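You operate a simulated robot arm through the tools that you are given. There is no shell and no other tool.

You are at the controls of a simulated robot arm. One attempt, no reset.

TASK
Give the blue sample cup two pumps of water and shake it up.
Fine: in the shaker, under the spout; one shake with the orange cover over it; swing spout and cover aside again; the cup stays there; the other sample cups get none. Set down upright: what you pick out. Where these are worked on the way, their far stop is far enough and under half their travel is too little: orange cover, swing spout.

The check looks at the end state, three seconds after you hand in, the way a careful person would. Anything else that was tipped, shoved, dropped, spilled or broken makes it a failure. A push-on lid holds only when it is set on centred and level and pressed home; a screw cap is set on level and turned clockwise until tight.

THE ROBOT
A 6-joint arm with a two-finger gripper, fixed in place. Base frame: the origin is at the foot of the arm, x ahead of it, y to its left, z up; the work surface is at about z = 800. Units: mm, rad, N and s.
Its first joint turns from -2.897 to 2.897 rad. Payload 3.43 kg.
The TCP is the grasp point between the finger pads, 20 mm short of the fingertips. In the tool frame z runs along the fingers and y along their closing line. The gripper opens to 190 mm. The gripper's body begins 248 mm behind the TCP.
Orientation is that of the tool frame in the base frame, as a unit quaternion [w, x, y, z]. With the fingers straight down and closing along the base's y, the tool's x points along the base's -x, its y along +y and its z along -z.

THE INTERFACE
- The arm moves only by the tool step_arm. Its argument "motion" is a list that holds one entry, the list of rows, each a list of 6 numbers: the shift along the tool's x, y, z in mm, then the turn, a rotation vector about the tool's x, y, z in rad. In form: [[[tx, ty, tz, wx, wy, wz], ...]]. A call has 1 to 20 rows; each row shifts and turns the commanded pose from where the row before left it, along the tool's axes as they then stand. "gripper" is the gripper command, from -1 (fully open) to 1 (shut), values between in proportion, set as the call begins (left out, the last holds). Rows are played at 5 a second. More than 50 mm and 0.15 rad between two rows, or a gripper value outside its range, and nothing of the call is played. A pose out of reach is approached as far as the arm can. The call stops where the force on the tool passes 90 N (or 10 N more than at its start, if that is more) or the arm is blocked; 0.2 s more then pass. Each finger travels about 153 mm/s and halts on what it meets, pressing with about 23 N; the grip force reading is that of the motor and also rises with nothing between the fingers. The clock runs only during rows and for 0.2 s after the last one: add rows that do not move to give the fingers time. It gives the time, the measured TCP pose, the force on the tool (base axes), the opening and the grip force at its end, in the units of the frame above (readings bear some noise), with the torque about the TCP (base axes, N m) and any sound that the robot's microphone picked up.
- Cameras (640 x 400 px; columns grow to the right, rows downward): "scene" is fixed at [398.1, -499.4, 1418.1]; the picture's right is [-0.77, 0.64, 0.00], its down [0.42, 0.51, -0.75] and it looks along [-0.48, -0.58, -0.66] (base axes); focal length 214 px, centre (320, 200). "wrist" rides on the gripper at [70, -8, -288] in the tool frame; the picture's right is [0.12, 0.99, 0.00], its down [-0.96, 0.12, -0.25] and it looks along [-0.25, 0.03, 0.97] (tool axes); focal length 261 px, centre (320, 200). There is no depth. A picture from a camera that has moved, and an enlarged one, comes with that camera's place and axes in the base frame and with its lens.
- capture(camera): a new picture of that camera. It takes no simulated time.
- raise_lower(by): slides the trunk up (or, below 0, down) by that many mm; the arm rides with it, the base frame stays. It gives what a move gives, with no picture.
- enlarge(camera, box): a new picture of the part [left, top, right, bottom] of that camera's present view, enlarged. It takes no simulated time.
- close_job(): hands the job in; it is judged then, once.

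Nothing tells you positions but the pictures and the camera data. Unless the task says otherwise, let go and move clear before handing in.

The tools are called after "Request:" as a command line: name --argument value ..., lists and objects as JSON in quotes. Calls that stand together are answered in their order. step_arm: Moves the arm, as the interface text tells. Its arguments: {"type":"object","properties":{"motion":{"type":"array"},"gripper":{"type":"number"}},"required":["motion"]} The other tools are called the same way: raise_lower (by) slides the trunk up or down; capture (camera) takes a picture; enlarge (camera, box) takes an enlarged picture of a part of a camera's view; close_job () hands the job in.

At the start:

```text
time_s: 0.0
position: [175.7, -715.0, 1134.2]
ee_rot: [0.0, 0.0, 1.0, 0.0]
force: [-0.7, 0.3, 0.7]
moment: [-0.01, -0.02, -0.02]
finger_gap: 190.1
gripper_force: 0.0
trunk travel left (down, up): [-200.0, 240.0]
```

scene: 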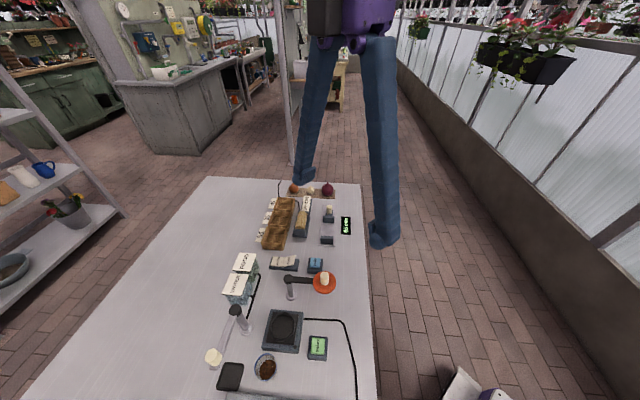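
wrist: 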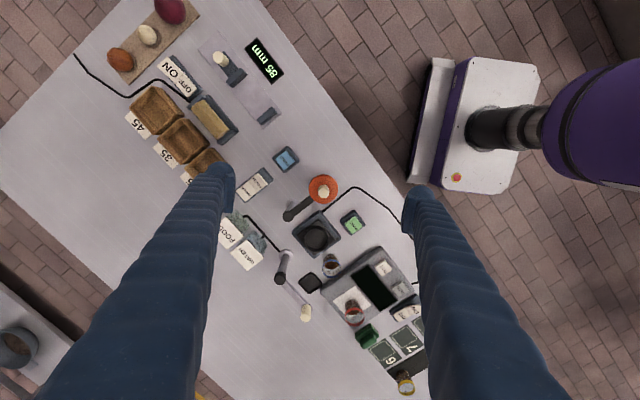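

I see a bench with a shaker-like plate, a swing arm with an orange cover, a spout with a knob, and several trays. I'll enlarge the views to identify the parts before moving.

Request:
enlarge --camera "scene" --box '[180, 290, 380, 400]'

Request:
enlarge --camera "scene" --box '[220, 170, 380, 300]'

Request:
enlarge --camera "wrist" --box '[220, 160, 440, 400]'

Request:
enlarge --camera "wrist" --box '[60, 0, 360, 200]'

```text
3.20 times, centred on (280, 345) of scene
camera zoom: at [398.1, -499.4, 1418.1], right [-0.77, 0.64, 0.0], down [0.42, 0.51, -0.75], along [-0.48, -0.58, -0.66], focal length 686 px, centre (448, -264)
```

zoom: 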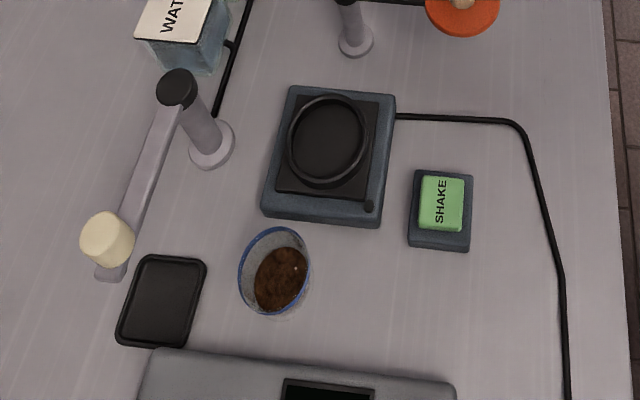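

```text
3.08 times, centred on (300, 235) of scene
camera zoom: at [398.1, -499.4, 1418.1], right [-0.77, 0.64, 0.0], down [0.42, 0.51, -0.75], along [-0.48, -0.58, -0.66], focal length 660 px, centre (382, 92)
```

zoom: 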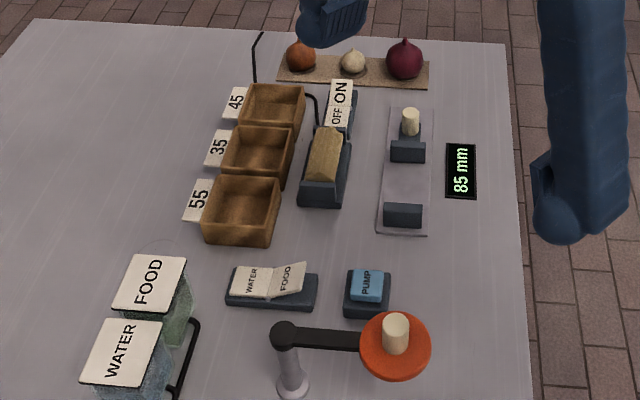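

```text
1.67 times, centred on (330, 280) of wrist
camera zoom: at [105.8, -724.4, 1421.8], right [-0.12, 0.99, 0.0], down [0.96, 0.12, 0.25], along [0.25, 0.03, -0.97], focal length 434 px, centre (303, 67)
```

zoom: 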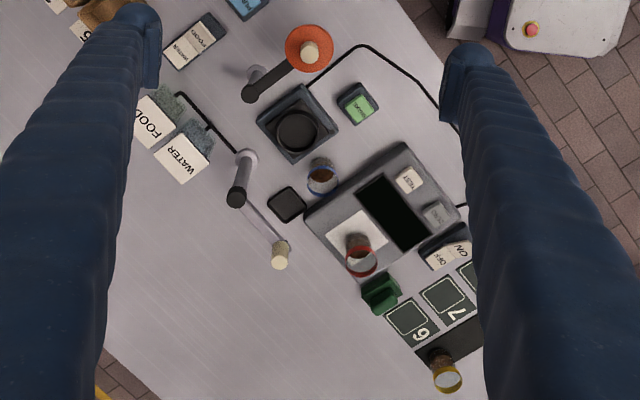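

```text
2.00 times, centred on (210, 100) of wrist
camera zoom: at [105.8, -724.4, 1421.8], right [-0.12, 0.99, 0.0], down [0.96, 0.12, 0.25], along [0.25, 0.03, -0.97], focal length 521 px, centre (540, 400)
```

zoom: 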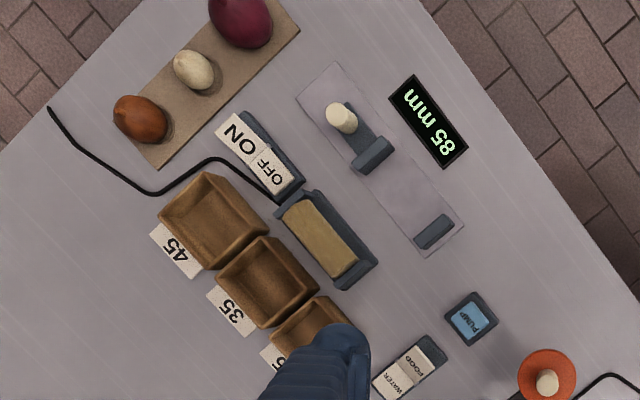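

The blue-rimmed cup stands between the shaker plate (about 352,-706) and the scale. The spout post is near (418,-775) and the cover post near (281,-773). I'll move in for a closer wrist view.

Request:
step_arm --motion '[[[-25, 5, 17, 0, 0, 0], [-25, 5, 17, 0, 0, 0], [-25, 5, 17, 0, 0, 0], [-25, 5, 17, 0, 0, 0], [-25, 5, 17, 0, 0, 0], [0, 0, 0, 0, 0, 0]]]' --gripper -1

Request:
capture --camera "wrist"

Request:
enlarge --camera "wrist" --box '[220, 100, 420, 300]'

Request:
capture --camera "scene"

```text
time_s: 1.4
position: [300.6, -691.0, 1048.5]
ee_rot: [-0.001, 0.0, 1.0, 0.001]
force: [0.6, -0.2, -0.2]
moment: [0.04, 0.0, 0.0]
finger_gap: 189.9
gripper_force: 0.0
trunk travel left (down, up): [-200.0, 240.0]
```

```text
taken
camera wrist: at [230.1, -699.6, 1337.6], right [-0.12, 0.99, 0.0], down [0.96, 0.12, 0.25], along [0.25, 0.03, -0.97], focal length 261 px, centre (320, 200)
```

wrist: 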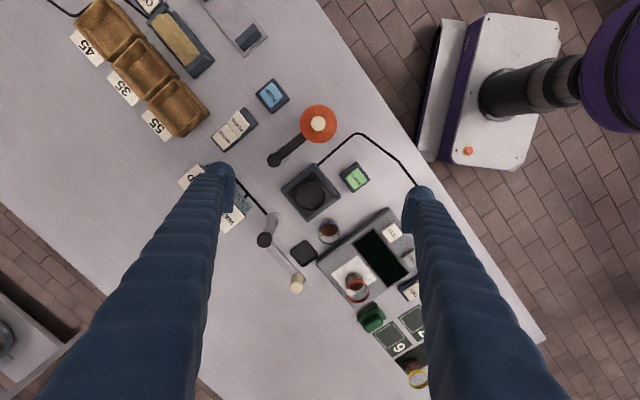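

```text
2.00 times, centred on (320, 200) of wrist
camera zoom: at [230.1, -699.6, 1337.6], right [-0.12, 0.99, 0.0], down [0.96, 0.12, 0.25], along [0.25, 0.03, -0.97], focal length 521 px, centre (320, 200)
```

zoom: 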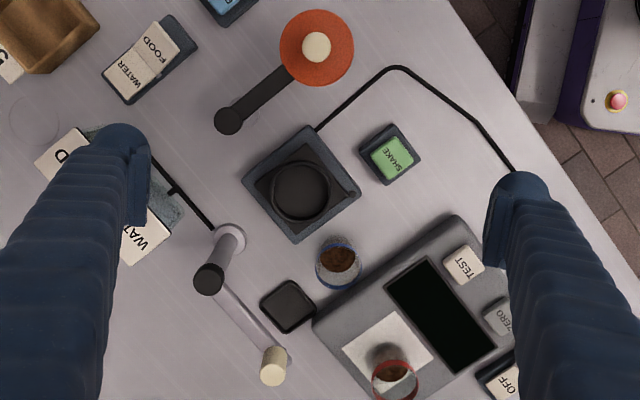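

```text
taken
```

scene: 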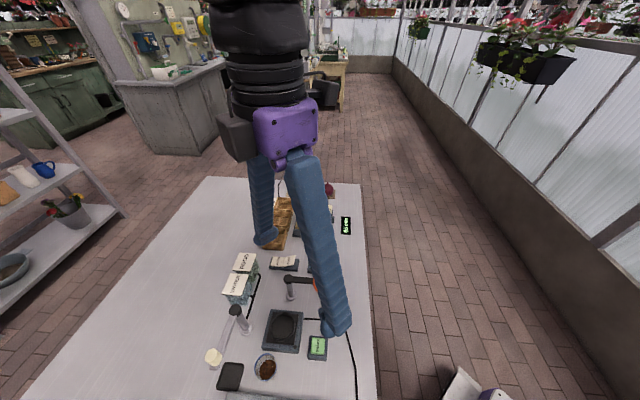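

Closer now; I'll enlarge the cup, shaker and switches for precise geometry.

Request:
enlarge --camera "wrist" --box '[270, 150, 390, 250]'

Request:
enlarge --camera "wrist" --box '[200, 70, 350, 190]'

Request:
enlarge --camera "scene" --box '[200, 300, 360, 400]'

Request:
enlarge --camera "wrist" --box '[320, 200, 450, 400]'

```text
4.00 times, centred on (330, 200) of wrist
camera zoom: at [230.1, -699.6, 1337.6], right [-0.12, 0.99, 0.0], down [0.96, 0.12, 0.25], along [0.25, 0.03, -0.97], focal length 1043 px, centre (280, 200)
```

zoom: 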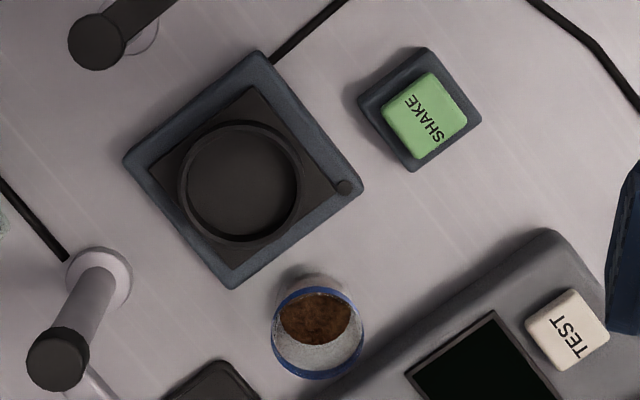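

```text
3.33 times, centred on (275, 130) of wrist
camera zoom: at [230.1, -699.6, 1337.6], right [-0.12, 0.99, 0.0], down [0.96, 0.12, 0.25], along [0.25, 0.03, -0.97], focal length 869 px, centre (470, 433)
```

zoom: 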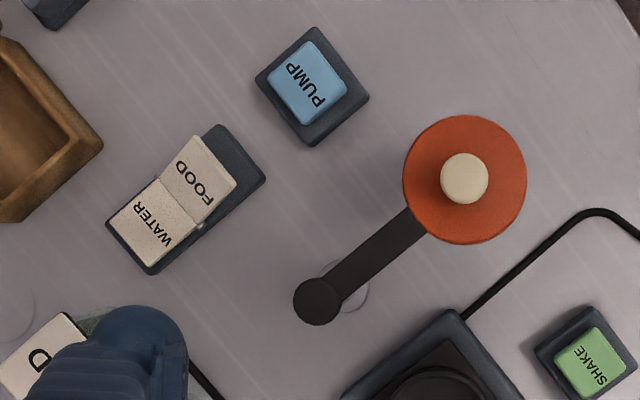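

```text
4.00 times, centred on (280, 350) of scene
camera zoom: at [398.1, -499.4, 1418.1], right [-0.77, 0.64, 0.0], down [0.42, 0.51, -0.75], along [-0.48, -0.58, -0.66], focal length 858 px, centre (480, -400)
```

zoom: 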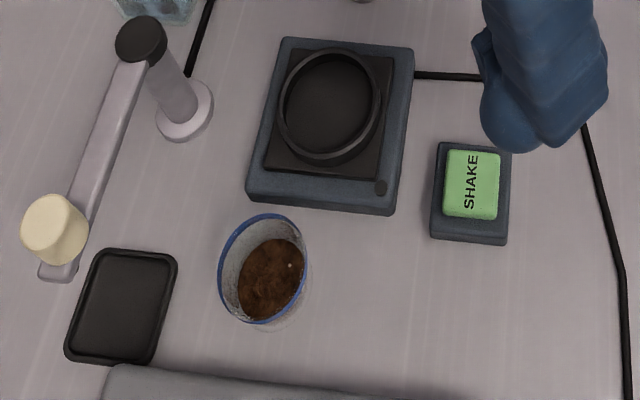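

```text
2.00 times, centred on (385, 300) of wrist
camera zoom: at [230.1, -699.6, 1337.6], right [-0.12, 0.99, 0.0], down [0.96, 0.12, 0.25], along [0.25, 0.03, -0.97], focal length 521 px, centre (190, 0)
```

zoom: 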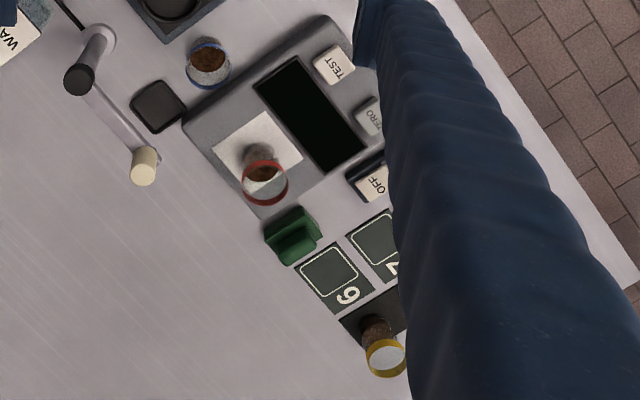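

Cup rim centre is about (418,-657,855) with a diameter near 47 mm, and the shaker ring is at about (351,-704). I'll grasp closing along the 135° line, parallel to the scale edge, so I move above the cup and rotate.

Request:
step_arm --motion '[[[-29.4, 8.5, 12, 0, 0, 0], [-29.4, 8.5, 12, 0, 0, 0], [-29.4, 8.5, 12, 0, 0, 0], [-29.4, 8.5, 12, 0, 0, 0], [0, 0, 0, 0, 0, -0.131], [0, 0, 0, 0, 0, -0.131], [0, 0, 0, 0, 0, -0.131], [0, 0, 0, 0, 0, -0.131], [0, 0, 0, 0, 0, -0.131], [0, 0, 0, 0, 0, -0.131], [0, 0, 0, 0, 0, 0]]]'

Request:
capture --camera "wrist"

Request:
enlarge --camera "wrist" --box '[240, 80, 400, 200]'

Request:
enlarge --camera "scene" --box '[200, 240, 360, 400]'

```text
time_s: 3.8
position: [417.2, -656.7, 1001.7]
ee_rot: [0.0, -0.384, 0.923, 0.0]
force: [0.6, 0.3, 0.1]
moment: [0.0, 0.02, -0.04]
finger_gap: 190.3
gripper_force: 0.1
trunk travel left (down, up): [-200.0, 240.0]
```

```text
taken
camera wrist: at [374.8, -712.4, 1289.7], right [-0.79, 0.62, 0.0], down [0.6, 0.76, 0.25], along [0.15, 0.2, -0.97], focal length 261 px, centre (320, 200)
```

wrist: 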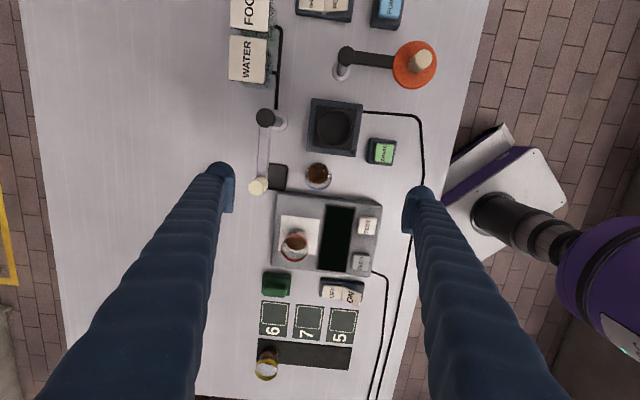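

```text
3.33 times, centred on (320, 140) of wrist
camera zoom: at [374.8, -712.4, 1289.7], right [-0.79, 0.62, 0.0], down [0.6, 0.76, 0.25], along [0.15, 0.2, -0.97], focal length 869 px, centre (320, 400)
```

zoom: 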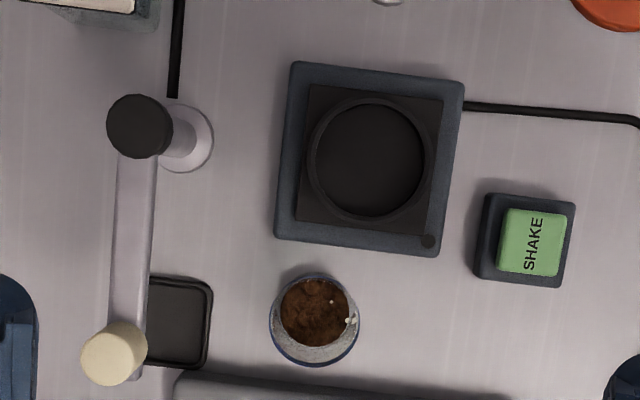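

```text
2.50 times, centred on (280, 320) of scene
camera zoom: at [398.1, -499.4, 1418.1], right [-0.77, 0.64, 0.0], down [0.42, 0.51, -0.75], along [-0.48, -0.58, -0.66], focal length 536 px, centre (420, -100)
```

zoom: 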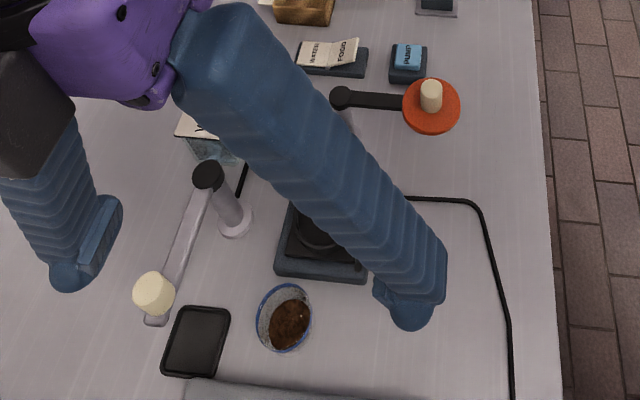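

Aligned above the cup (about (420,-657), rim z about 851, base diameter about 37 mm). I'll narrow the fingers to about 75 mm, descend partway and check.

Request:
step_arm --motion '[[[-1.8, -2.2, 0, 0, 0, 0], [0, 0, 0, 0, 0, 0], [0, 0, 0, 0, 0, 0], [0, 0, 0, 0, 0, 0], [0, 0, 25, 0, 0, 0], [0, 0, 25, 0, 0, 0], [0, 0, 25, 0, 0, 0], [0, 0, 25, 0, 0, 0], [0, 0, 0, 0, 0, 0]]]' --gripper 0.21

Request:
capture --camera "wrist"

Request:
enlarge --camera "scene" --box '[200, 280, 360, 400]'

```text
time_s: 5.8
position: [424.3, -656.4, 901.7]
ee_rot: [0.0, -0.383, 0.924, 0.0]
force: [0.0, -0.6, -0.1]
moment: [0.04, -0.02, 0.0]
finger_gap: 75.1
gripper_force: 0.2
trunk travel left (down, up): [-200.0, 240.0]
```

```text
taken
camera wrist: at [380.4, -713.2, 1189.6], right [-0.79, 0.62, 0.0], down [0.6, 0.76, 0.25], along [0.15, 0.2, -0.97], focal length 261 px, centre (320, 200)
```

wrist: 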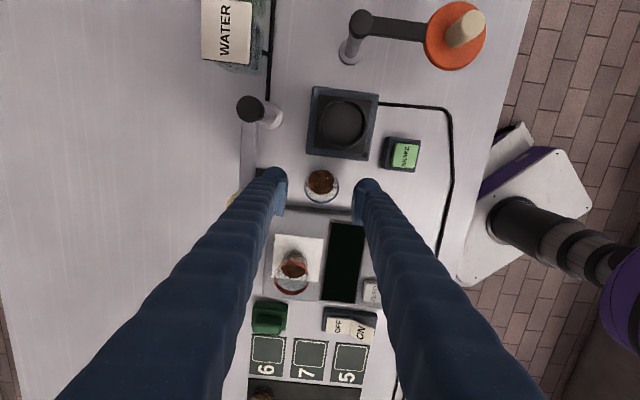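

```text
3.33 times, centred on (280, 340) of scene
camera zoom: at [398.1, -499.4, 1418.1], right [-0.77, 0.64, 0.0], down [0.42, 0.51, -0.75], along [-0.48, -0.58, -0.66], focal length 715 px, centre (453, -267)
```

zoom: 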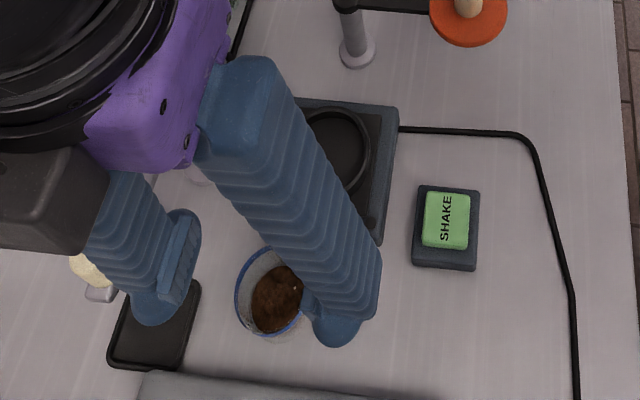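

The reported position is slightly off from what I commanded, so I'll hold still to get a settled reading.

Request:
step_arm --motion '[[[0, 0, 0, 0, 0, 0], [0, 0, 0, 0, 0, 0], [0, 0, 0, 0, 0, 0]]]'

Request:
enlarge --camera "wrist" --box '[260, 150, 400, 240]'

```text
time_s: 6.6
position: [424.7, -655.7, 902.2]
ee_rot: [0.0, -0.383, 0.924, 0.0]
force: [-0.1, 0.5, -0.1]
moment: [-0.01, 0.02, 0.02]
finger_gap: 74.8
gripper_force: 0.0
trunk travel left (down, up): [-200.0, 240.0]
```

```text
4.44 times, centred on (330, 195) of wrist
camera zoom: at [380.5, -713.0, 1189.9], right [-0.79, 0.62, 0.0], down [0.6, 0.76, 0.25], along [0.15, 0.19, -0.97], focal length 1158 px, centre (276, 222)
```

zoom: 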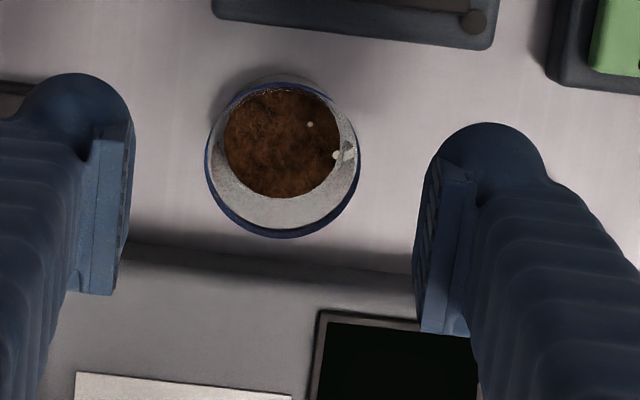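

The cup sits about 2.7 mm to tool +y and 2 mm to +x of my axis. I'll correct, descend around it, then check before closing.

Request:
step_arm --motion '[[[1.7, 2.7, 0, 0, 0, 0], [0, 0, 15, 0, 0, 0], [0, 0, 15, 0, 0, 0], [0, 0, 15, 0, 0, 0], [0, 0, 13, 0, 0, 0], [0, 0, 0, 0, 0, 0], [0, 0, 0, 0, 0, 0]]]'

Request:
enlarge --camera "wrist" --box '[240, 100, 420, 240]'

Request:
enlarge --camera "scene" --box '[200, 280, 360, 400]'

```text
time_s: 8.2
position: [418.5, -656.7, 843.1]
ee_rot: [0.0, -0.384, 0.924, 0.0]
force: [-0.7, 1.0, 0.5]
moment: [0.0, -0.02, -0.01]
finger_gap: 74.9
gripper_force: 0.0
trunk travel left (down, up): [-200.0, 240.0]
```

```text
2.86 times, centred on (330, 170) of wrist
camera zoom: at [375.7, -711.9, 1130.6], right [-0.79, 0.62, 0.0], down [0.6, 0.76, 0.25], along [0.15, 0.19, -0.97], focal length 745 px, centre (291, 286)
```

zoom: 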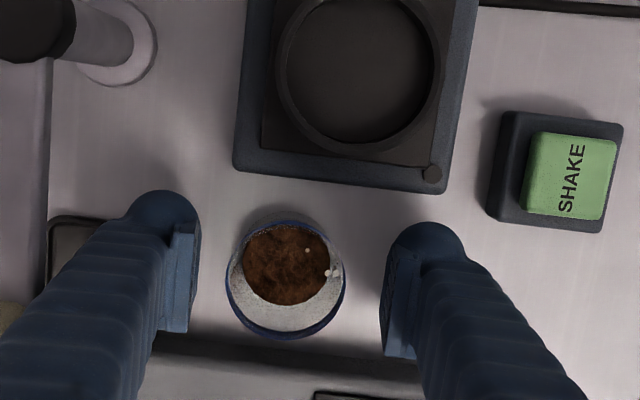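

```text
3.33 times, centred on (280, 340) of scene
camera zoom: at [398.1, -499.4, 1418.1], right [-0.77, 0.64, 0.0], down [0.42, 0.51, -0.75], along [-0.48, -0.58, -0.66], focal length 715 px, centre (453, -267)
```

zoom: 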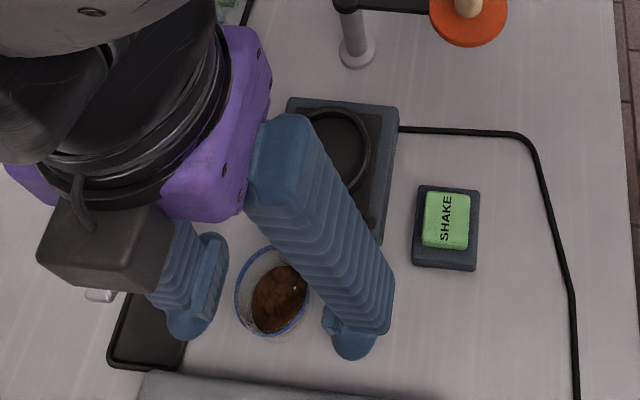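

The cup is centred between the pads. Closing on it.

Request:
step_arm --motion '[[[0, 0, 0, 0, 0, 0], [0, 0, 0, 0, 0, 0], [0, 0, 0, 0, 0, 0], [0, 0, 0, 0, 0, 0]]]' --gripper 1

Request:
enlarge --camera "wrist" --box '[240, 100, 420, 240]'

```text
time_s: 9.2
position: [419.0, -655.9, 843.0]
ee_rot: [0.0, -0.383, 0.924, 0.0]
force: [0.1, -1.2, -0.6]
moment: [-0.01, 0.01, 0.0]
finger_gap: 43.5
gripper_force: 23.5
trunk travel left (down, up): [-200.0, 240.0]
```

```text
2.86 times, centred on (330, 170) of wrist
camera zoom: at [375.8, -712.1, 1130.6], right [-0.79, 0.62, 0.0], down [0.6, 0.76, 0.25], along [0.15, 0.19, -0.97], focal length 745 px, centre (291, 286)
```

zoom: 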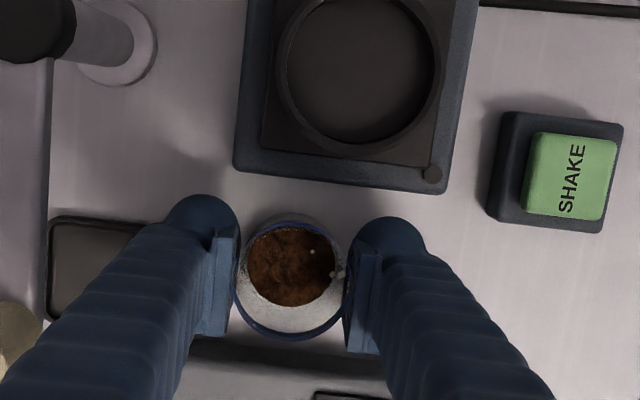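

Cup gripped at 43.5 mm. Lifting it and carrying it over the ring at about (351,-703).

Request:
step_arm --motion '[[[0, 0, -15, 0, 0, 0], [0, 0, -15, 0, 0, 0], [0, 0, -15, 0, 0, 0], [0, 0, -15, 0, 0, 0], [13.5, 2.5, 0, 0, 0, 0], [13.5, 2.5, 0, 0, 0, 0], [13.5, 2.5, 0, 0, 0, 0], [13.5, 2.5, 0, 0, 0, 0], [13.5, 2.5, 0, 0, 0, 0], [13.5, 2.5, 0, 0, 0, 0], [0, 0, 0, 0, 0, 0], [0, 0, 0, 0, 0, 0]]]'

Request:
enlarge --camera "wrist" --box '[240, 100, 420, 240]'

Request:
enlarge --camera "scene" --box '[200, 250, 360, 400]'

```text
time_s: 11.8
position: [350.1, -703.0, 903.0]
ee_rot: [-0.001, -0.384, 0.923, 0.0]
force: [0.3, 0.5, -0.9]
moment: [0.0, 0.03, -0.03]
finger_gap: 43.0
gripper_force: 23.5
trunk travel left (down, up): [-200.0, 240.0]
```

```text
2.86 times, centred on (330, 170) of wrist
camera zoom: at [307.4, -758.8, 1191.4], right [-0.79, 0.62, 0.0], down [0.6, 0.76, 0.25], along [0.15, 0.19, -0.97], focal length 745 px, centre (291, 286)
```

zoom: 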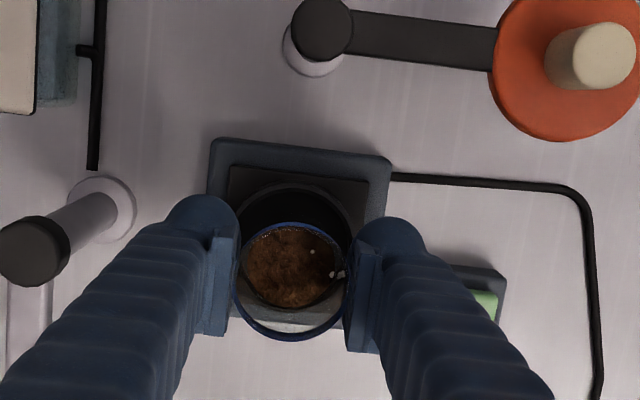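

```text
2.67 times, centred on (280, 325) of scene
camera zoom: at [398.1, -499.4, 1418.1], right [-0.77, 0.64, 0.0], down [0.42, 0.51, -0.75], along [-0.48, -0.58, -0.66], focal length 572 px, centre (427, -133)
```

zoom: 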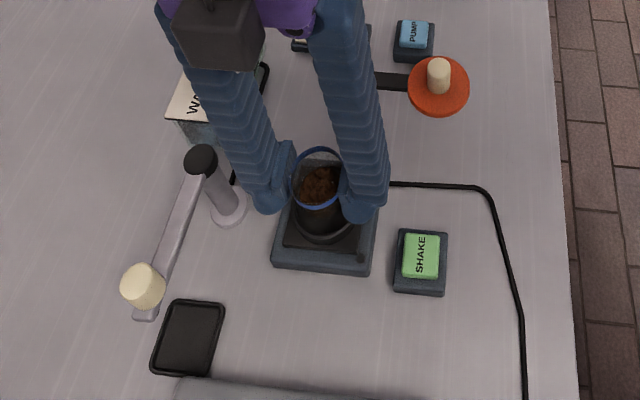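

The ring lies about 2 mm to +y of my axis. I'll correct that and lower gently, watching the force.

Request:
step_arm --motion '[[[-0.5, 2, 0, 0, 0, 0], [0, 0, 8, 0, 0, 0], [0, 0, 8, 0, 0, 0], [0, 0, 6, 0, 0, 0], [0, 0, 0, 0, 0, 0], [0, 0, 0, 0, 0, 0]]]'

Request:
enlarge --camera "wrist" --box '[240, 100, 420, 240]'

Request:
enlarge --camera "scene" --box '[240, 270, 340, 360]'

```text
time_s: 13.2
position: [348.7, -701.6, 880.0]
ee_rot: [0.0, -0.383, 0.924, 0.0]
force: [-0.5, -1.4, -0.5]
moment: [0.03, -0.02, 0.0]
finger_gap: 43.2
gripper_force: 23.3
trunk travel left (down, up): [-200.0, 240.0]
```

```text
2.86 times, centred on (330, 170) of wrist
camera zoom: at [306.0, -757.4, 1168.6], right [-0.79, 0.62, 0.0], down [0.6, 0.76, 0.25], along [0.15, 0.19, -0.97], focal length 745 px, centre (291, 286)
```

zoom: 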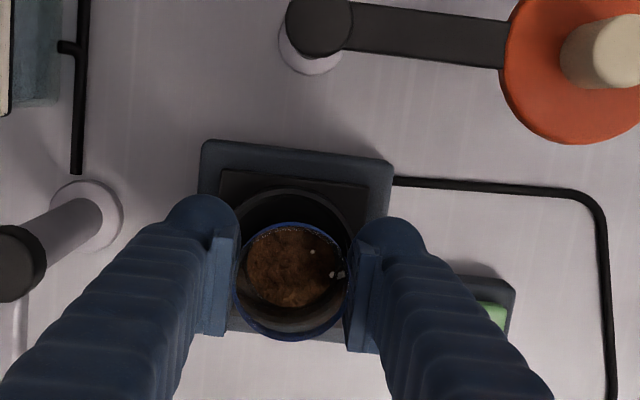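

```text
4.44 times, centred on (290, 315) of scene
camera zoom: at [398.1, -499.4, 1418.1], right [-0.77, 0.64, 0.0], down [0.42, 0.51, -0.75], along [-0.48, -0.58, -0.66], focal length 953 px, centre (453, -311)
```

zoom: 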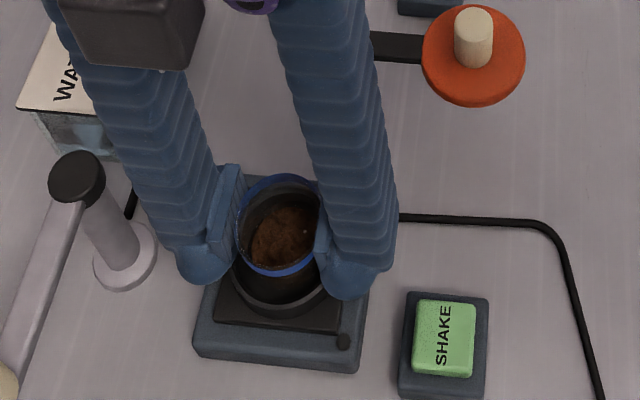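

Centred over the ring. Continuing down in small steps.

Request:
step_arm --motion '[[[-0.5, 0, 3, 0, 0, 0], [0, 0, 3, 0, 0, 0], [0, 0, 0, 0, 0, 0]]]'

Request:
step_arm --motion '[[[0, 0, 2, 0, 0, 0], [0, 0, 2, 0, 0, 0], [0, 0, 0, 0, 0, 0]]]'

```text
time_s: 14.0
position: [349.0, -701.5, 875.6]
ee_rot: [0.001, -0.383, 0.924, -0.001]
force: [0.1, 0.4, 17.1]
moment: [-0.01, -0.01, 0.07]
finger_gap: 43.5
gripper_force: 23.1
trunk travel left (down, up): [-200.0, 240.0]
```

```text
time_s: 14.8
position: [348.2, -700.3, 871.2]
ee_rot: [0.0, -0.384, 0.924, -0.001]
force: [3.3, -4.1, 18.4]
moment: [-0.05, -0.05, 0.0]
finger_gap: 43.1
gripper_force: 23.2
trunk travel left (down, up): [-200.0, 240.0]
```

Contact occurred at about z 876 (17 N), so I'll look before doing anything more.

Request:
enlarge --camera "wrist" --box '[240, 100, 420, 240]'

Request:
enlarge --camera "scene" --box '[250, 290, 320, 350]'

```text
2.86 times, centred on (330, 170) of wrist
camera zoom: at [306.2, -756.0, 1159.7], right [-0.79, 0.62, 0.0], down [0.6, 0.76, 0.25], along [0.15, 0.19, -0.97], focal length 745 px, centre (291, 286)
```

zoom: 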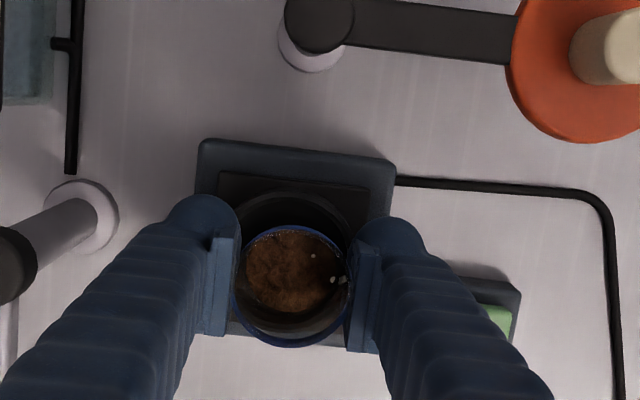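

```text
6.67 times, centred on (285, 320) of scene
camera zoom: at [398.1, -499.4, 1418.1], right [-0.77, 0.64, 0.0], down [0.42, 0.51, -0.75], along [-0.48, -0.58, -0.66], focal length 1430 px, centre (553, -600)
```

zoom: 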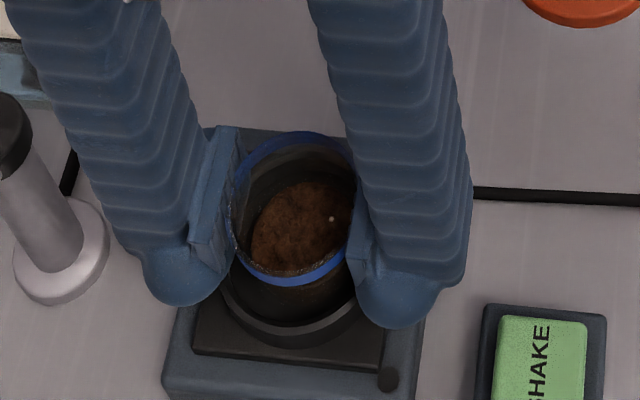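

The cup appears upright inside the ring and resting on its floor. I'll ease off 1 mm to unload it before releasing.

Request:
step_arm --motion '[[[0, 0, -0.7, 0, 0, 0], [0, 0, 0, 0, 0, 0]]]'

Request:
step_arm --motion '[[[0, 0, 0, 0, 0, 0], [0, 0, 0, 0, 0, 0], [0, 0, 0, 0, 0, 0]]]' --gripper 0.3

Request:
enlarge --camera "wrist" --box '[240, 100, 420, 240]'

Request:
enlarge --camera "scene" --box '[250, 290, 320, 350]'

```text
time_s: 15.4
position: [351.2, -700.3, 871.8]
ee_rot: [0.001, -0.384, 0.923, 0.001]
force: [1.9, -1.7, 11.5]
moment: [-0.09, 0.02, -0.01]
finger_gap: 42.6
gripper_force: 23.5
trunk travel left (down, up): [-200.0, 240.0]
```

```text
time_s: 16.2
position: [349.7, -700.0, 870.5]
ee_rot: [0.0, -0.384, 0.923, 0.0]
force: [-0.5, 0.4, -0.8]
moment: [0.01, 0.03, 0.03]
finger_gap: 66.4
gripper_force: 0.1
trunk travel left (down, up): [-200.0, 240.0]
```

```text
2.86 times, centred on (330, 170) of wrist
camera zoom: at [306.6, -756.6, 1159.3], right [-0.79, 0.62, 0.0], down [0.6, 0.76, 0.25], along [0.15, 0.2, -0.97], focal length 745 px, centre (291, 286)
```

zoom: 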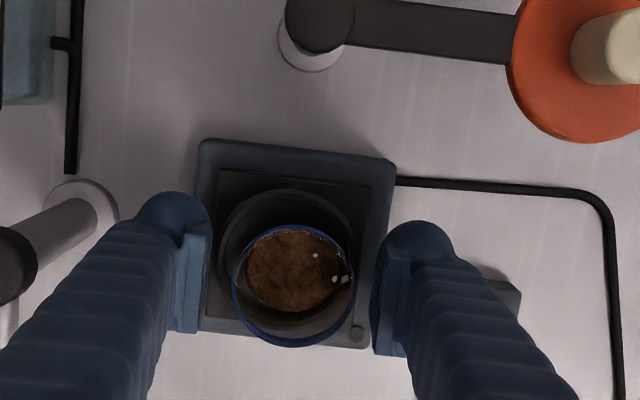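

```text
6.67 times, centred on (285, 320) of scene
camera zoom: at [398.1, -499.4, 1418.1], right [-0.77, 0.64, 0.0], down [0.42, 0.51, -0.75], along [-0.48, -0.58, -0.66], focal length 1430 px, centre (553, -600)
```

zoom: 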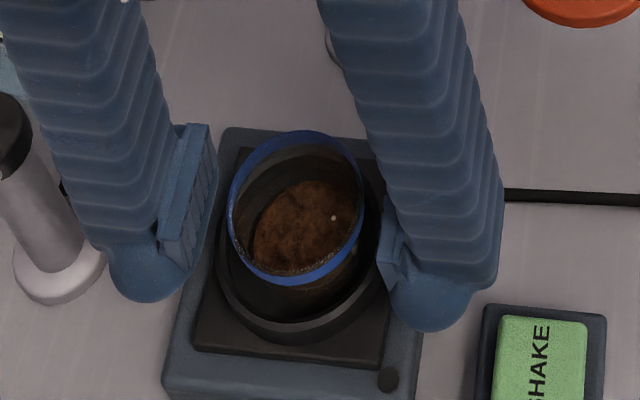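

The cup is upright inside the ring, centred within about 3 mm. Next I'll go straight up, then move above the spout knob, which I estimate at (487,-708) with its top near z 943.

Request:
step_arm --motion '[[[0, 0, -15, 0, 0, 0], [0, 0, -25, 0, 0, 0], [0, 0, -30, 0, 0, 0], [0, 0, -30, 0, 0, 0], [0, 0, -30, 0, 0, 0], [-18.3, -20.5, 0, 0, 0, 0], [-18.3, -20.5, 0, 0, 0, 0], [-18.3, -20.5, 0, 0, 0, 0], [-18.3, -20.5, 0, 0, 0, 0], [-18.3, -20.5, 0, 0, 0, 0], [0, 0, 0, 0, 0, 0], [0, 0, 0, 0, 0, 0]]]'

Request:
capture --camera "wrist"

Request:
enlarge --camera "wrist" --box '[240, 100, 420, 240]'

Request:
capture --camera "scene"

```text
time_s: 18.8
position: [488.5, -708.3, 1001.1]
ee_rot: [0.0, -0.384, 0.923, 0.001]
force: [0.3, 0.6, 0.0]
moment: [0.01, -0.01, 0.01]
finger_gap: 66.7
gripper_force: 0.1
trunk travel left (down, up): [-200.0, 240.0]
```

```text
taken
camera wrist: at [444.5, -763.3, 1289.8], right [-0.79, 0.62, 0.0], down [0.6, 0.76, 0.25], along [0.15, 0.19, -0.97], focal length 261 px, centre (320, 200)
```

wrist: 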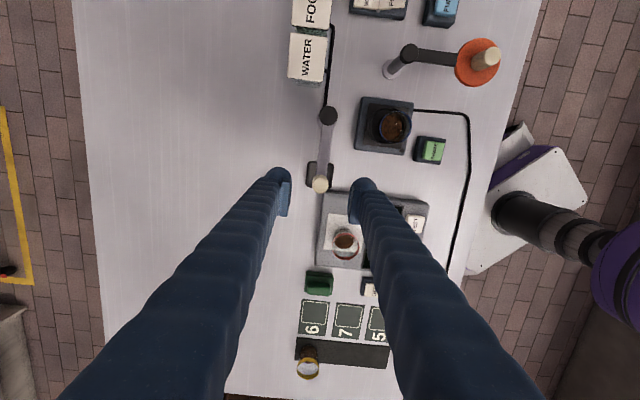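

```text
2.86 times, centred on (330, 170) of wrist
camera zoom: at [444.5, -763.3, 1289.8], right [-0.79, 0.62, 0.0], down [0.6, 0.76, 0.25], along [0.15, 0.19, -0.97], focal length 745 px, centre (291, 286)
```

zoom: 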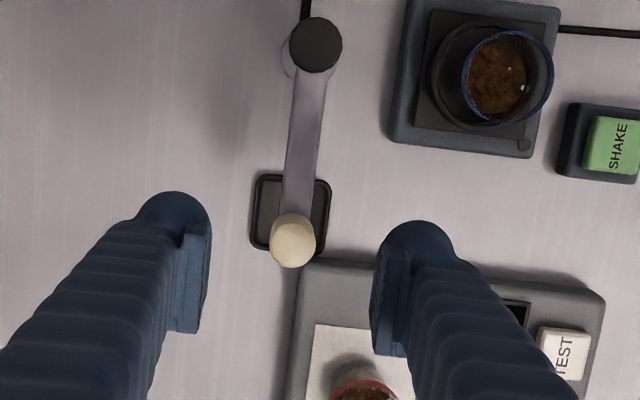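

```text
taken
```

scene: 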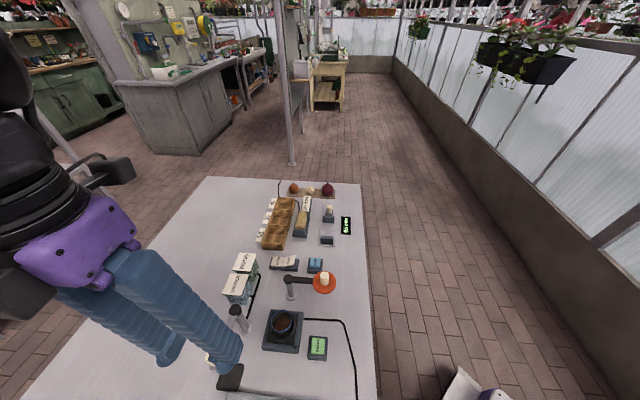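

The knob is right under my tool axis. I'll rehearse the 90° arc in the air at this height, turning the wrist along, to confirm it is reachable.

Request:
step_arm --motion '[[[0.81, 12.4, 0, 0, 0, -0.131], [0.81, 12.4, 0, 0, 0, -0.131], [0.81, 12.4, 0, 0, 0, -0.131], [0.81, 12.4, 0, 0, 0, -0.131], [0.81, 12.4, 0, 0, 0, -0.131], [0.81, 12.4, 0, 0, 0, -0.131], [0.81, 12.4, 0, 0, 0, -0.131], [0.81, 12.4, 0, 0, 0, -0.131], [0.81, 12.4, 0, 0, 0, -0.131], [0.81, 12.4, 0, 0, 0, -0.131], [0.81, 12.4, 0, 0, 0, -0.131], [0.81, 12.4, 0, 0, 0, -0.131], [0, 0, 0, 0, 0, 0]]]' --gripper 0.663

Request:
capture --camera "wrist"

Request:
enlarge --camera "wrist" --box '[240, 100, 420, 240]'

Request:
capture --camera "scene"

```text
time_s: 21.6
position: [419.9, -639.1, 981.9]
ee_rot: [0.083, 0.896, -0.435, -0.03]
force: [0.4, 0.3, 0.8]
moment: [-0.11, 0.01, 0.03]
finger_gap: 31.9
gripper_force: 0.1
out of reach, approached as far as the arm can: row 9, 10, 11, 12
trunk travel left (down, up): [-200.0, 240.0]
```

```text
taken
camera wrist: at [504.9, -654.7, 1265.1], right [-0.7, -0.7, 0.17], down [-0.66, 0.71, 0.25], along [-0.3, 0.06, -0.95], focal length 261 px, centre (320, 200)
```

wrist: 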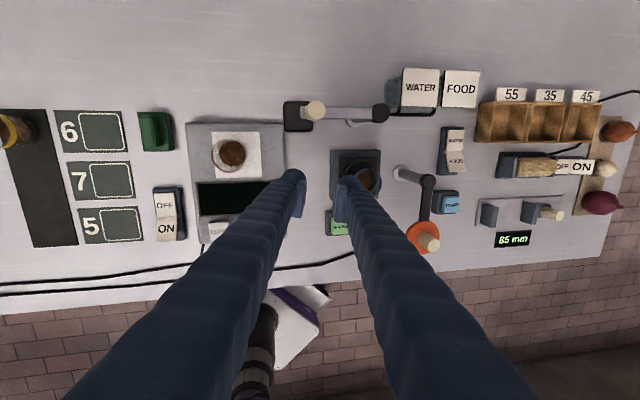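

```text
2.86 times, centred on (330, 170) of wrist
camera zoom: at [504.9, -654.7, 1265.1], right [-0.7, -0.7, 0.17], down [-0.66, 0.71, 0.25], along [-0.3, 0.06, -0.95], focal length 745 px, centre (291, 286)
```

zoom: 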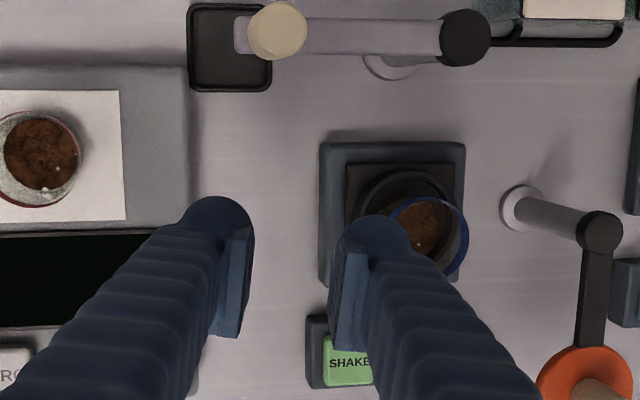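

```text
taken
```

scene: 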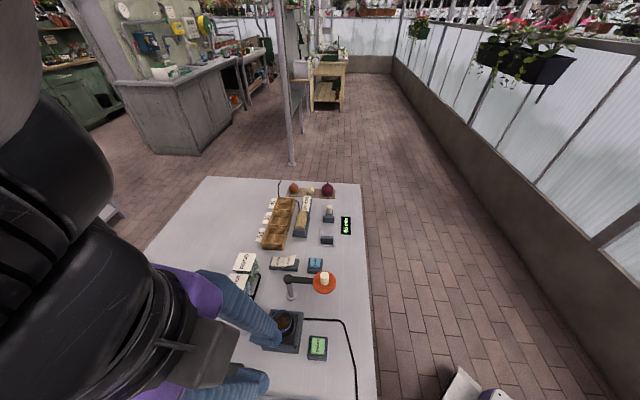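

The wrist runs out of travel on that side, so I'll back out and use the gripper turned 180° instead. Reversing first.

Request:
step_arm --motion '[[[0.81, -12.4, 0, 0, 0, 0.131], [0.81, -12.4, 0, 0, 0, 0.131], [0.81, -12.4, 0, 0, 0, 0.131], [0.81, -12.4, 0, 0, 0, 0.131], [0.81, -12.4, 0, 0, 0, 0.131], [0.81, -12.4, 0, 0, 0, 0.131], [0, 0, 0, 0, 0, 0]]]'

```text
time_s: 23.2
position: [488.6, -620.2, 969.4]
ee_rot: [-0.087, -0.661, 0.745, -0.003]
force: [-0.1, -0.1, 0.2]
moment: [-0.04, 0.03, -0.01]
finger_gap: 31.7
gripper_force: 0.0
trunk travel left (down, up): [-200.0, 240.0]
```

The commanded pose was clamped with a tilt of about 10°. I'll rise and level the tool.

Request:
step_arm --motion '[[[2.7, 2.2, -19.7, 0, 0, 0], [2.7, 2.2, -19.7, 0, 0, 0], [2.7, 2.2, -19.7, 0, 0, 0], [0, 0, 0, 0.0555, -0.067, 0], [0, 0, 0, 0.0555, -0.067, 0], [0, 0, 0, 0, 0, 0], [0, 0, 0, 0, 0, 0]]]'

```text
time_s: 24.8
position: [487.2, -620.1, 1032.2]
ee_rot: [0.0, -0.663, 0.748, 0.0]
force: [0.1, 0.0, 0.1]
moment: [-0.05, 0.02, 0.0]
finger_gap: 31.6
gripper_force: 0.1
trunk travel left (down, up): [-200.0, 240.0]
```

Level again. Now I'll rotate the wrist the other way by about 219° in place to reach the mirrored orientation.

Request:
step_arm --motion '[[[0, 0, 0, 0, 0, 0.14], [0, 0, 0, 0, 0, 0.14], [0, 0, 0, 0, 0, 0.14], [0, 0, 0, 0, 0, 0.14], [0, 0, 0, 0, 0, 0.14], [0, 0, 0, 0, 0, 0.14], [0, 0, 0, 0, 0, 0.14], [0, 0, 0, 0, 0, 0.14], [0, 0, 0, 0, 0, 0.14], [0, 0, 0, 0, 0, 0.14], [0, 0, 0, 0, 0, 0.14], [0, 0, 0, 0, 0, 0.14], [0, 0, 0, 0, 0, 0.14], [0, 0, 0, 0, 0, 0.14], [0, 0, 0, 0, 0, 0.14], [0, 0, 0, 0, 0, 0.14], [0, 0, 0, 0, 0, 0.14], [0, 0, 0, 0, 0, 0.14], [0, 0, 0, 0, 0, 0.14], [0, 0, 0, 0, 0, 0.14]]]'

Request:
step_arm --motion '[[[0, 0, 0, 0, 0, 0.146], [0, 0, 0, 0, 0, 0.146], [0, 0, 0, 0, 0, 0.146], [0, 0, 0, 0, 0, 0.146], [0, 0, 0, 0, 0, 0.146], [0, 0, 0, 0, 0, 0.146], [0, 0, 0, 0, 0, 0.146], [0, 0, 0, 0, 0, 0], [0, 0, 0, 0, 0, 0]]]'

Request:
capture --camera "wrist"

```text
time_s: 29.0
position: [488.5, -619.5, 1030.6]
ee_rot: [0.0, 0.625, 0.781, 0.0]
force: [0.3, -0.4, -0.6]
moment: [-0.01, 0.01, 0.02]
finger_gap: 32.0
gripper_force: 0.1
trunk travel left (down, up): [-200.0, 240.0]
```

```text
time_s: 31.0
position: [488.8, -621.3, 1029.6]
ee_rot: [0.0, 0.927, 0.376, -0.001]
force: [0.0, 0.0, 0.0]
moment: [-0.01, -0.02, -0.04]
finger_gap: 31.9
gripper_force: 0.0
trunk travel left (down, up): [-200.0, 240.0]
```

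```text
taken
camera wrist: at [532.7, -565.5, 1318.1], right [0.78, -0.63, 0.0], down [-0.61, -0.75, 0.25], along [-0.16, -0.19, -0.97], focal length 261 px, centre (320, 200)
```

wrist: 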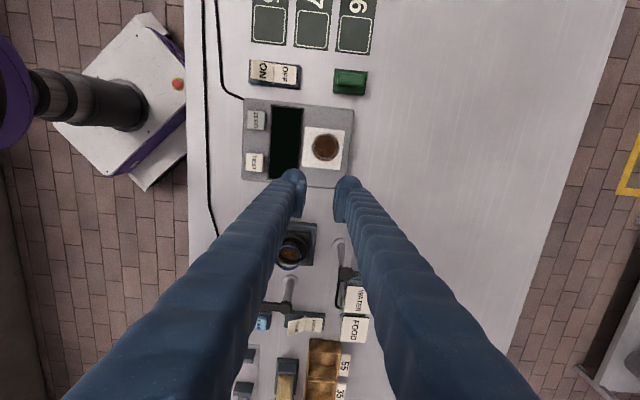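

Reached with the mirrored orientation. Moving above the spout knob.

Request:
step_arm --motion '[[[-15.4, 15.5, 7.5, 0, 0, 0], [-15.4, 15.5, 7.5, 0, 0, 0], [-15.4, 15.5, 7.5, 0, 0, 0], [-15.4, 15.5, 7.5, 0, 0, 0], [0, 0, 0, 0, 0, 0], [0, 0, 0, 0, 0, 0]]]'

Request:
enlarge --camera "wrist" --box '[230, 120, 410, 260]'

Request:
enlarge --camera "scene" --box '[180, 270, 340, 400]'

```text
time_s: 32.4
position: [486.4, -707.3, 1001.0]
ee_rot: [0.001, 0.926, 0.376, 0.0]
force: [0.6, 0.4, -0.3]
moment: [-0.11, 0.0, -0.02]
finger_gap: 31.8
gripper_force: 0.0
trunk travel left (down, up): [-200.0, 240.0]
```

```text
2.86 times, centred on (320, 190) of wrist
camera zoom: at [531.0, -651.7, 1288.1], right [0.78, -0.63, 0.0], down [-0.61, -0.75, 0.25], along [-0.16, -0.19, -0.97], focal length 745 px, centre (320, 229)
```

zoom: 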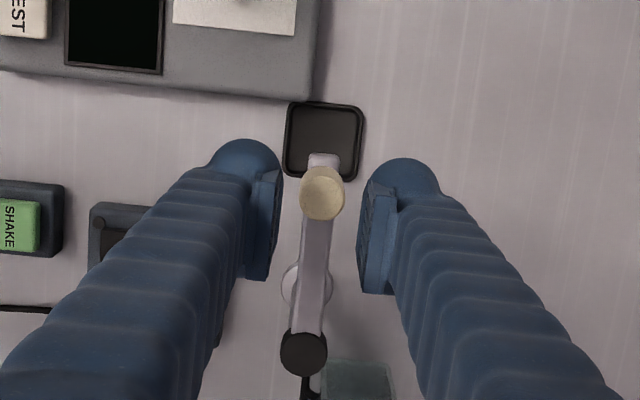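

```text
3.08 times, centred on (260, 335) of scene
camera zoom: at [398.1, -499.4, 1418.1], right [-0.77, 0.64, 0.0], down [0.42, 0.51, -0.75], along [-0.48, -0.58, -0.66], focal length 660 px, centre (505, -215)
```

zoom: 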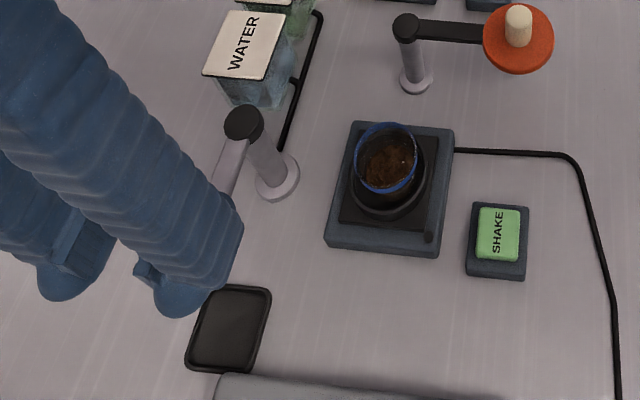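

The knob is exactly on my tool axis, between the fingers. Descending to z of about 938 around it.

Request:
step_arm --motion '[[[0, 0, 15, 0, 0, 0], [0, 0, 15, 0, 0, 0], [0, 0, 15, 0, 0, 0], [0, 0, 15, 0, 0, 0], [0, 0, 3, 0, 0, 0], [0, 0, 0, 0, 0, 0]]]'

Request:
enlarge --camera "wrist" --box '[230, 120, 410, 260]'

Request:
enlarge --camera "scene" --box '[180, 270, 340, 400]'

```text
time_s: 33.8
position: [486.1, -707.5, 936.6]
ee_rot: [0.001, 0.927, 0.376, 0.0]
force: [0.3, -0.2, 0.5]
moment: [0.01, 0.01, -0.03]
finger_gap: 32.1
gripper_force: 0.0
trunk travel left (down, up): [-200.0, 240.0]
```

```text
2.86 times, centred on (320, 190) of wrist
camera zoom: at [530.2, -653.0, 1224.8], right [0.78, -0.63, 0.0], down [-0.61, -0.75, 0.25], along [-0.16, -0.19, -0.97], focal length 745 px, centre (320, 229)
```

zoom: 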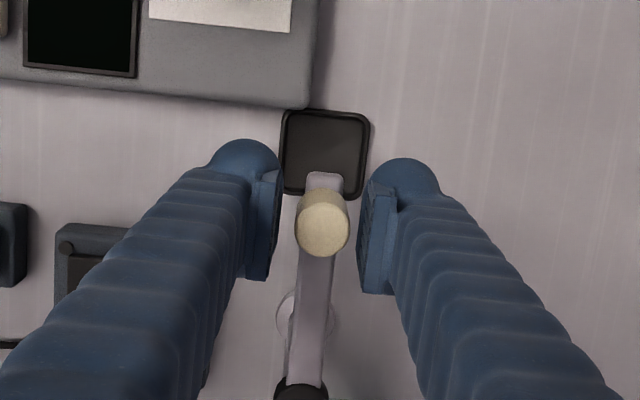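

```text
3.08 times, centred on (260, 335) of scene
camera zoom: at [398.1, -499.4, 1418.1], right [-0.77, 0.64, 0.0], down [0.42, 0.51, -0.75], along [-0.48, -0.58, -0.66], focal length 660 px, centre (505, -215)
```

zoom: 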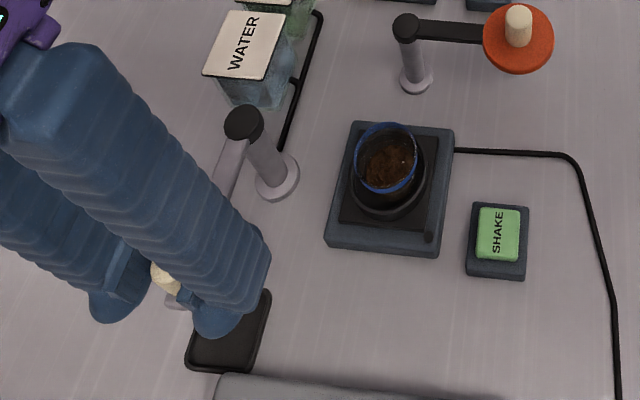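

The knob is caged between the pads. I'll swing the spout along its arc in two halves, first half now.

Request:
step_arm --motion '[[[-0.81, -12.3, 0, 0, 0, -0.131], [-0.81, -12.3, 0, 0, 0, -0.131], [-0.81, -12.3, 0, 0, 0, -0.131], [-0.81, -12.3, 0, 0, 0, -0.131], [-0.81, -12.3, 0, 0, 0, -0.131], [-0.81, -12.3, 0, 0, 0, -0.131], [0, 0, 0, 0, 0, 0]]]'

Request:
enlarge --camera "wrist" --box '[230, 120, 410, 260]'

Request:
enlarge --camera "scene" --box '[180, 270, 340, 400]'

```text
time_s: 35.4
position: [418.3, -677.9, 937.2]
ee_rot: [0.0, 0.712, 0.702, 0.0]
force: [-0.4, 0.7, -0.6]
moment: [0.03, -0.01, -0.02]
finger_gap: 31.8
gripper_force: 0.0
trunk travel left (down, up): [-200.0, 240.0]
```

```text
2.86 times, centred on (320, 190) of wrist
camera zoom: at [411.5, -608.1, 1224.5], right [0.99, 0.11, 0.0], down [0.1, -0.96, 0.25], along [0.03, -0.25, -0.97], focal length 745 px, centre (320, 229)
```

zoom: 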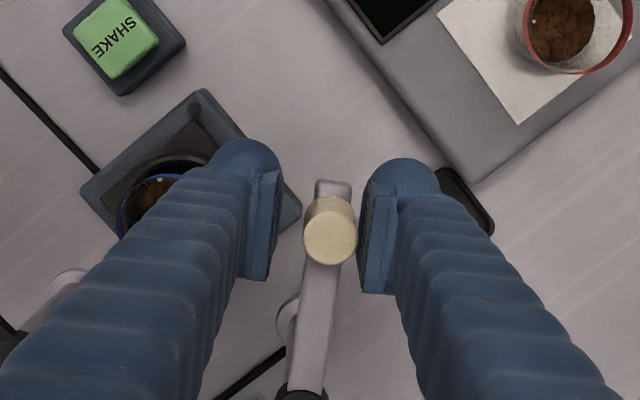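

```text
3.08 times, centred on (260, 335) of scene
camera zoom: at [398.1, -499.4, 1418.1], right [-0.77, 0.64, 0.0], down [0.42, 0.51, -0.75], along [-0.48, -0.58, -0.66], focal length 660 px, centre (505, -215)
```

zoom: 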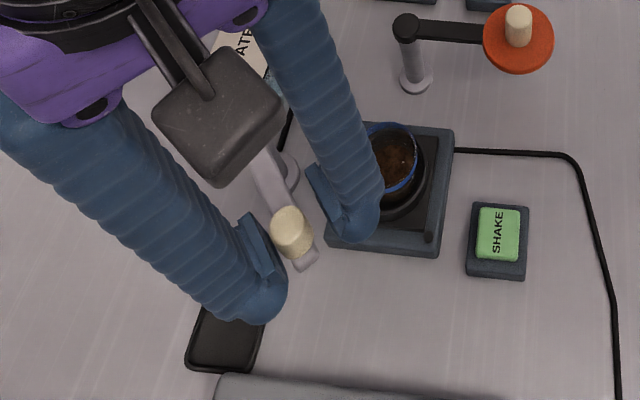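

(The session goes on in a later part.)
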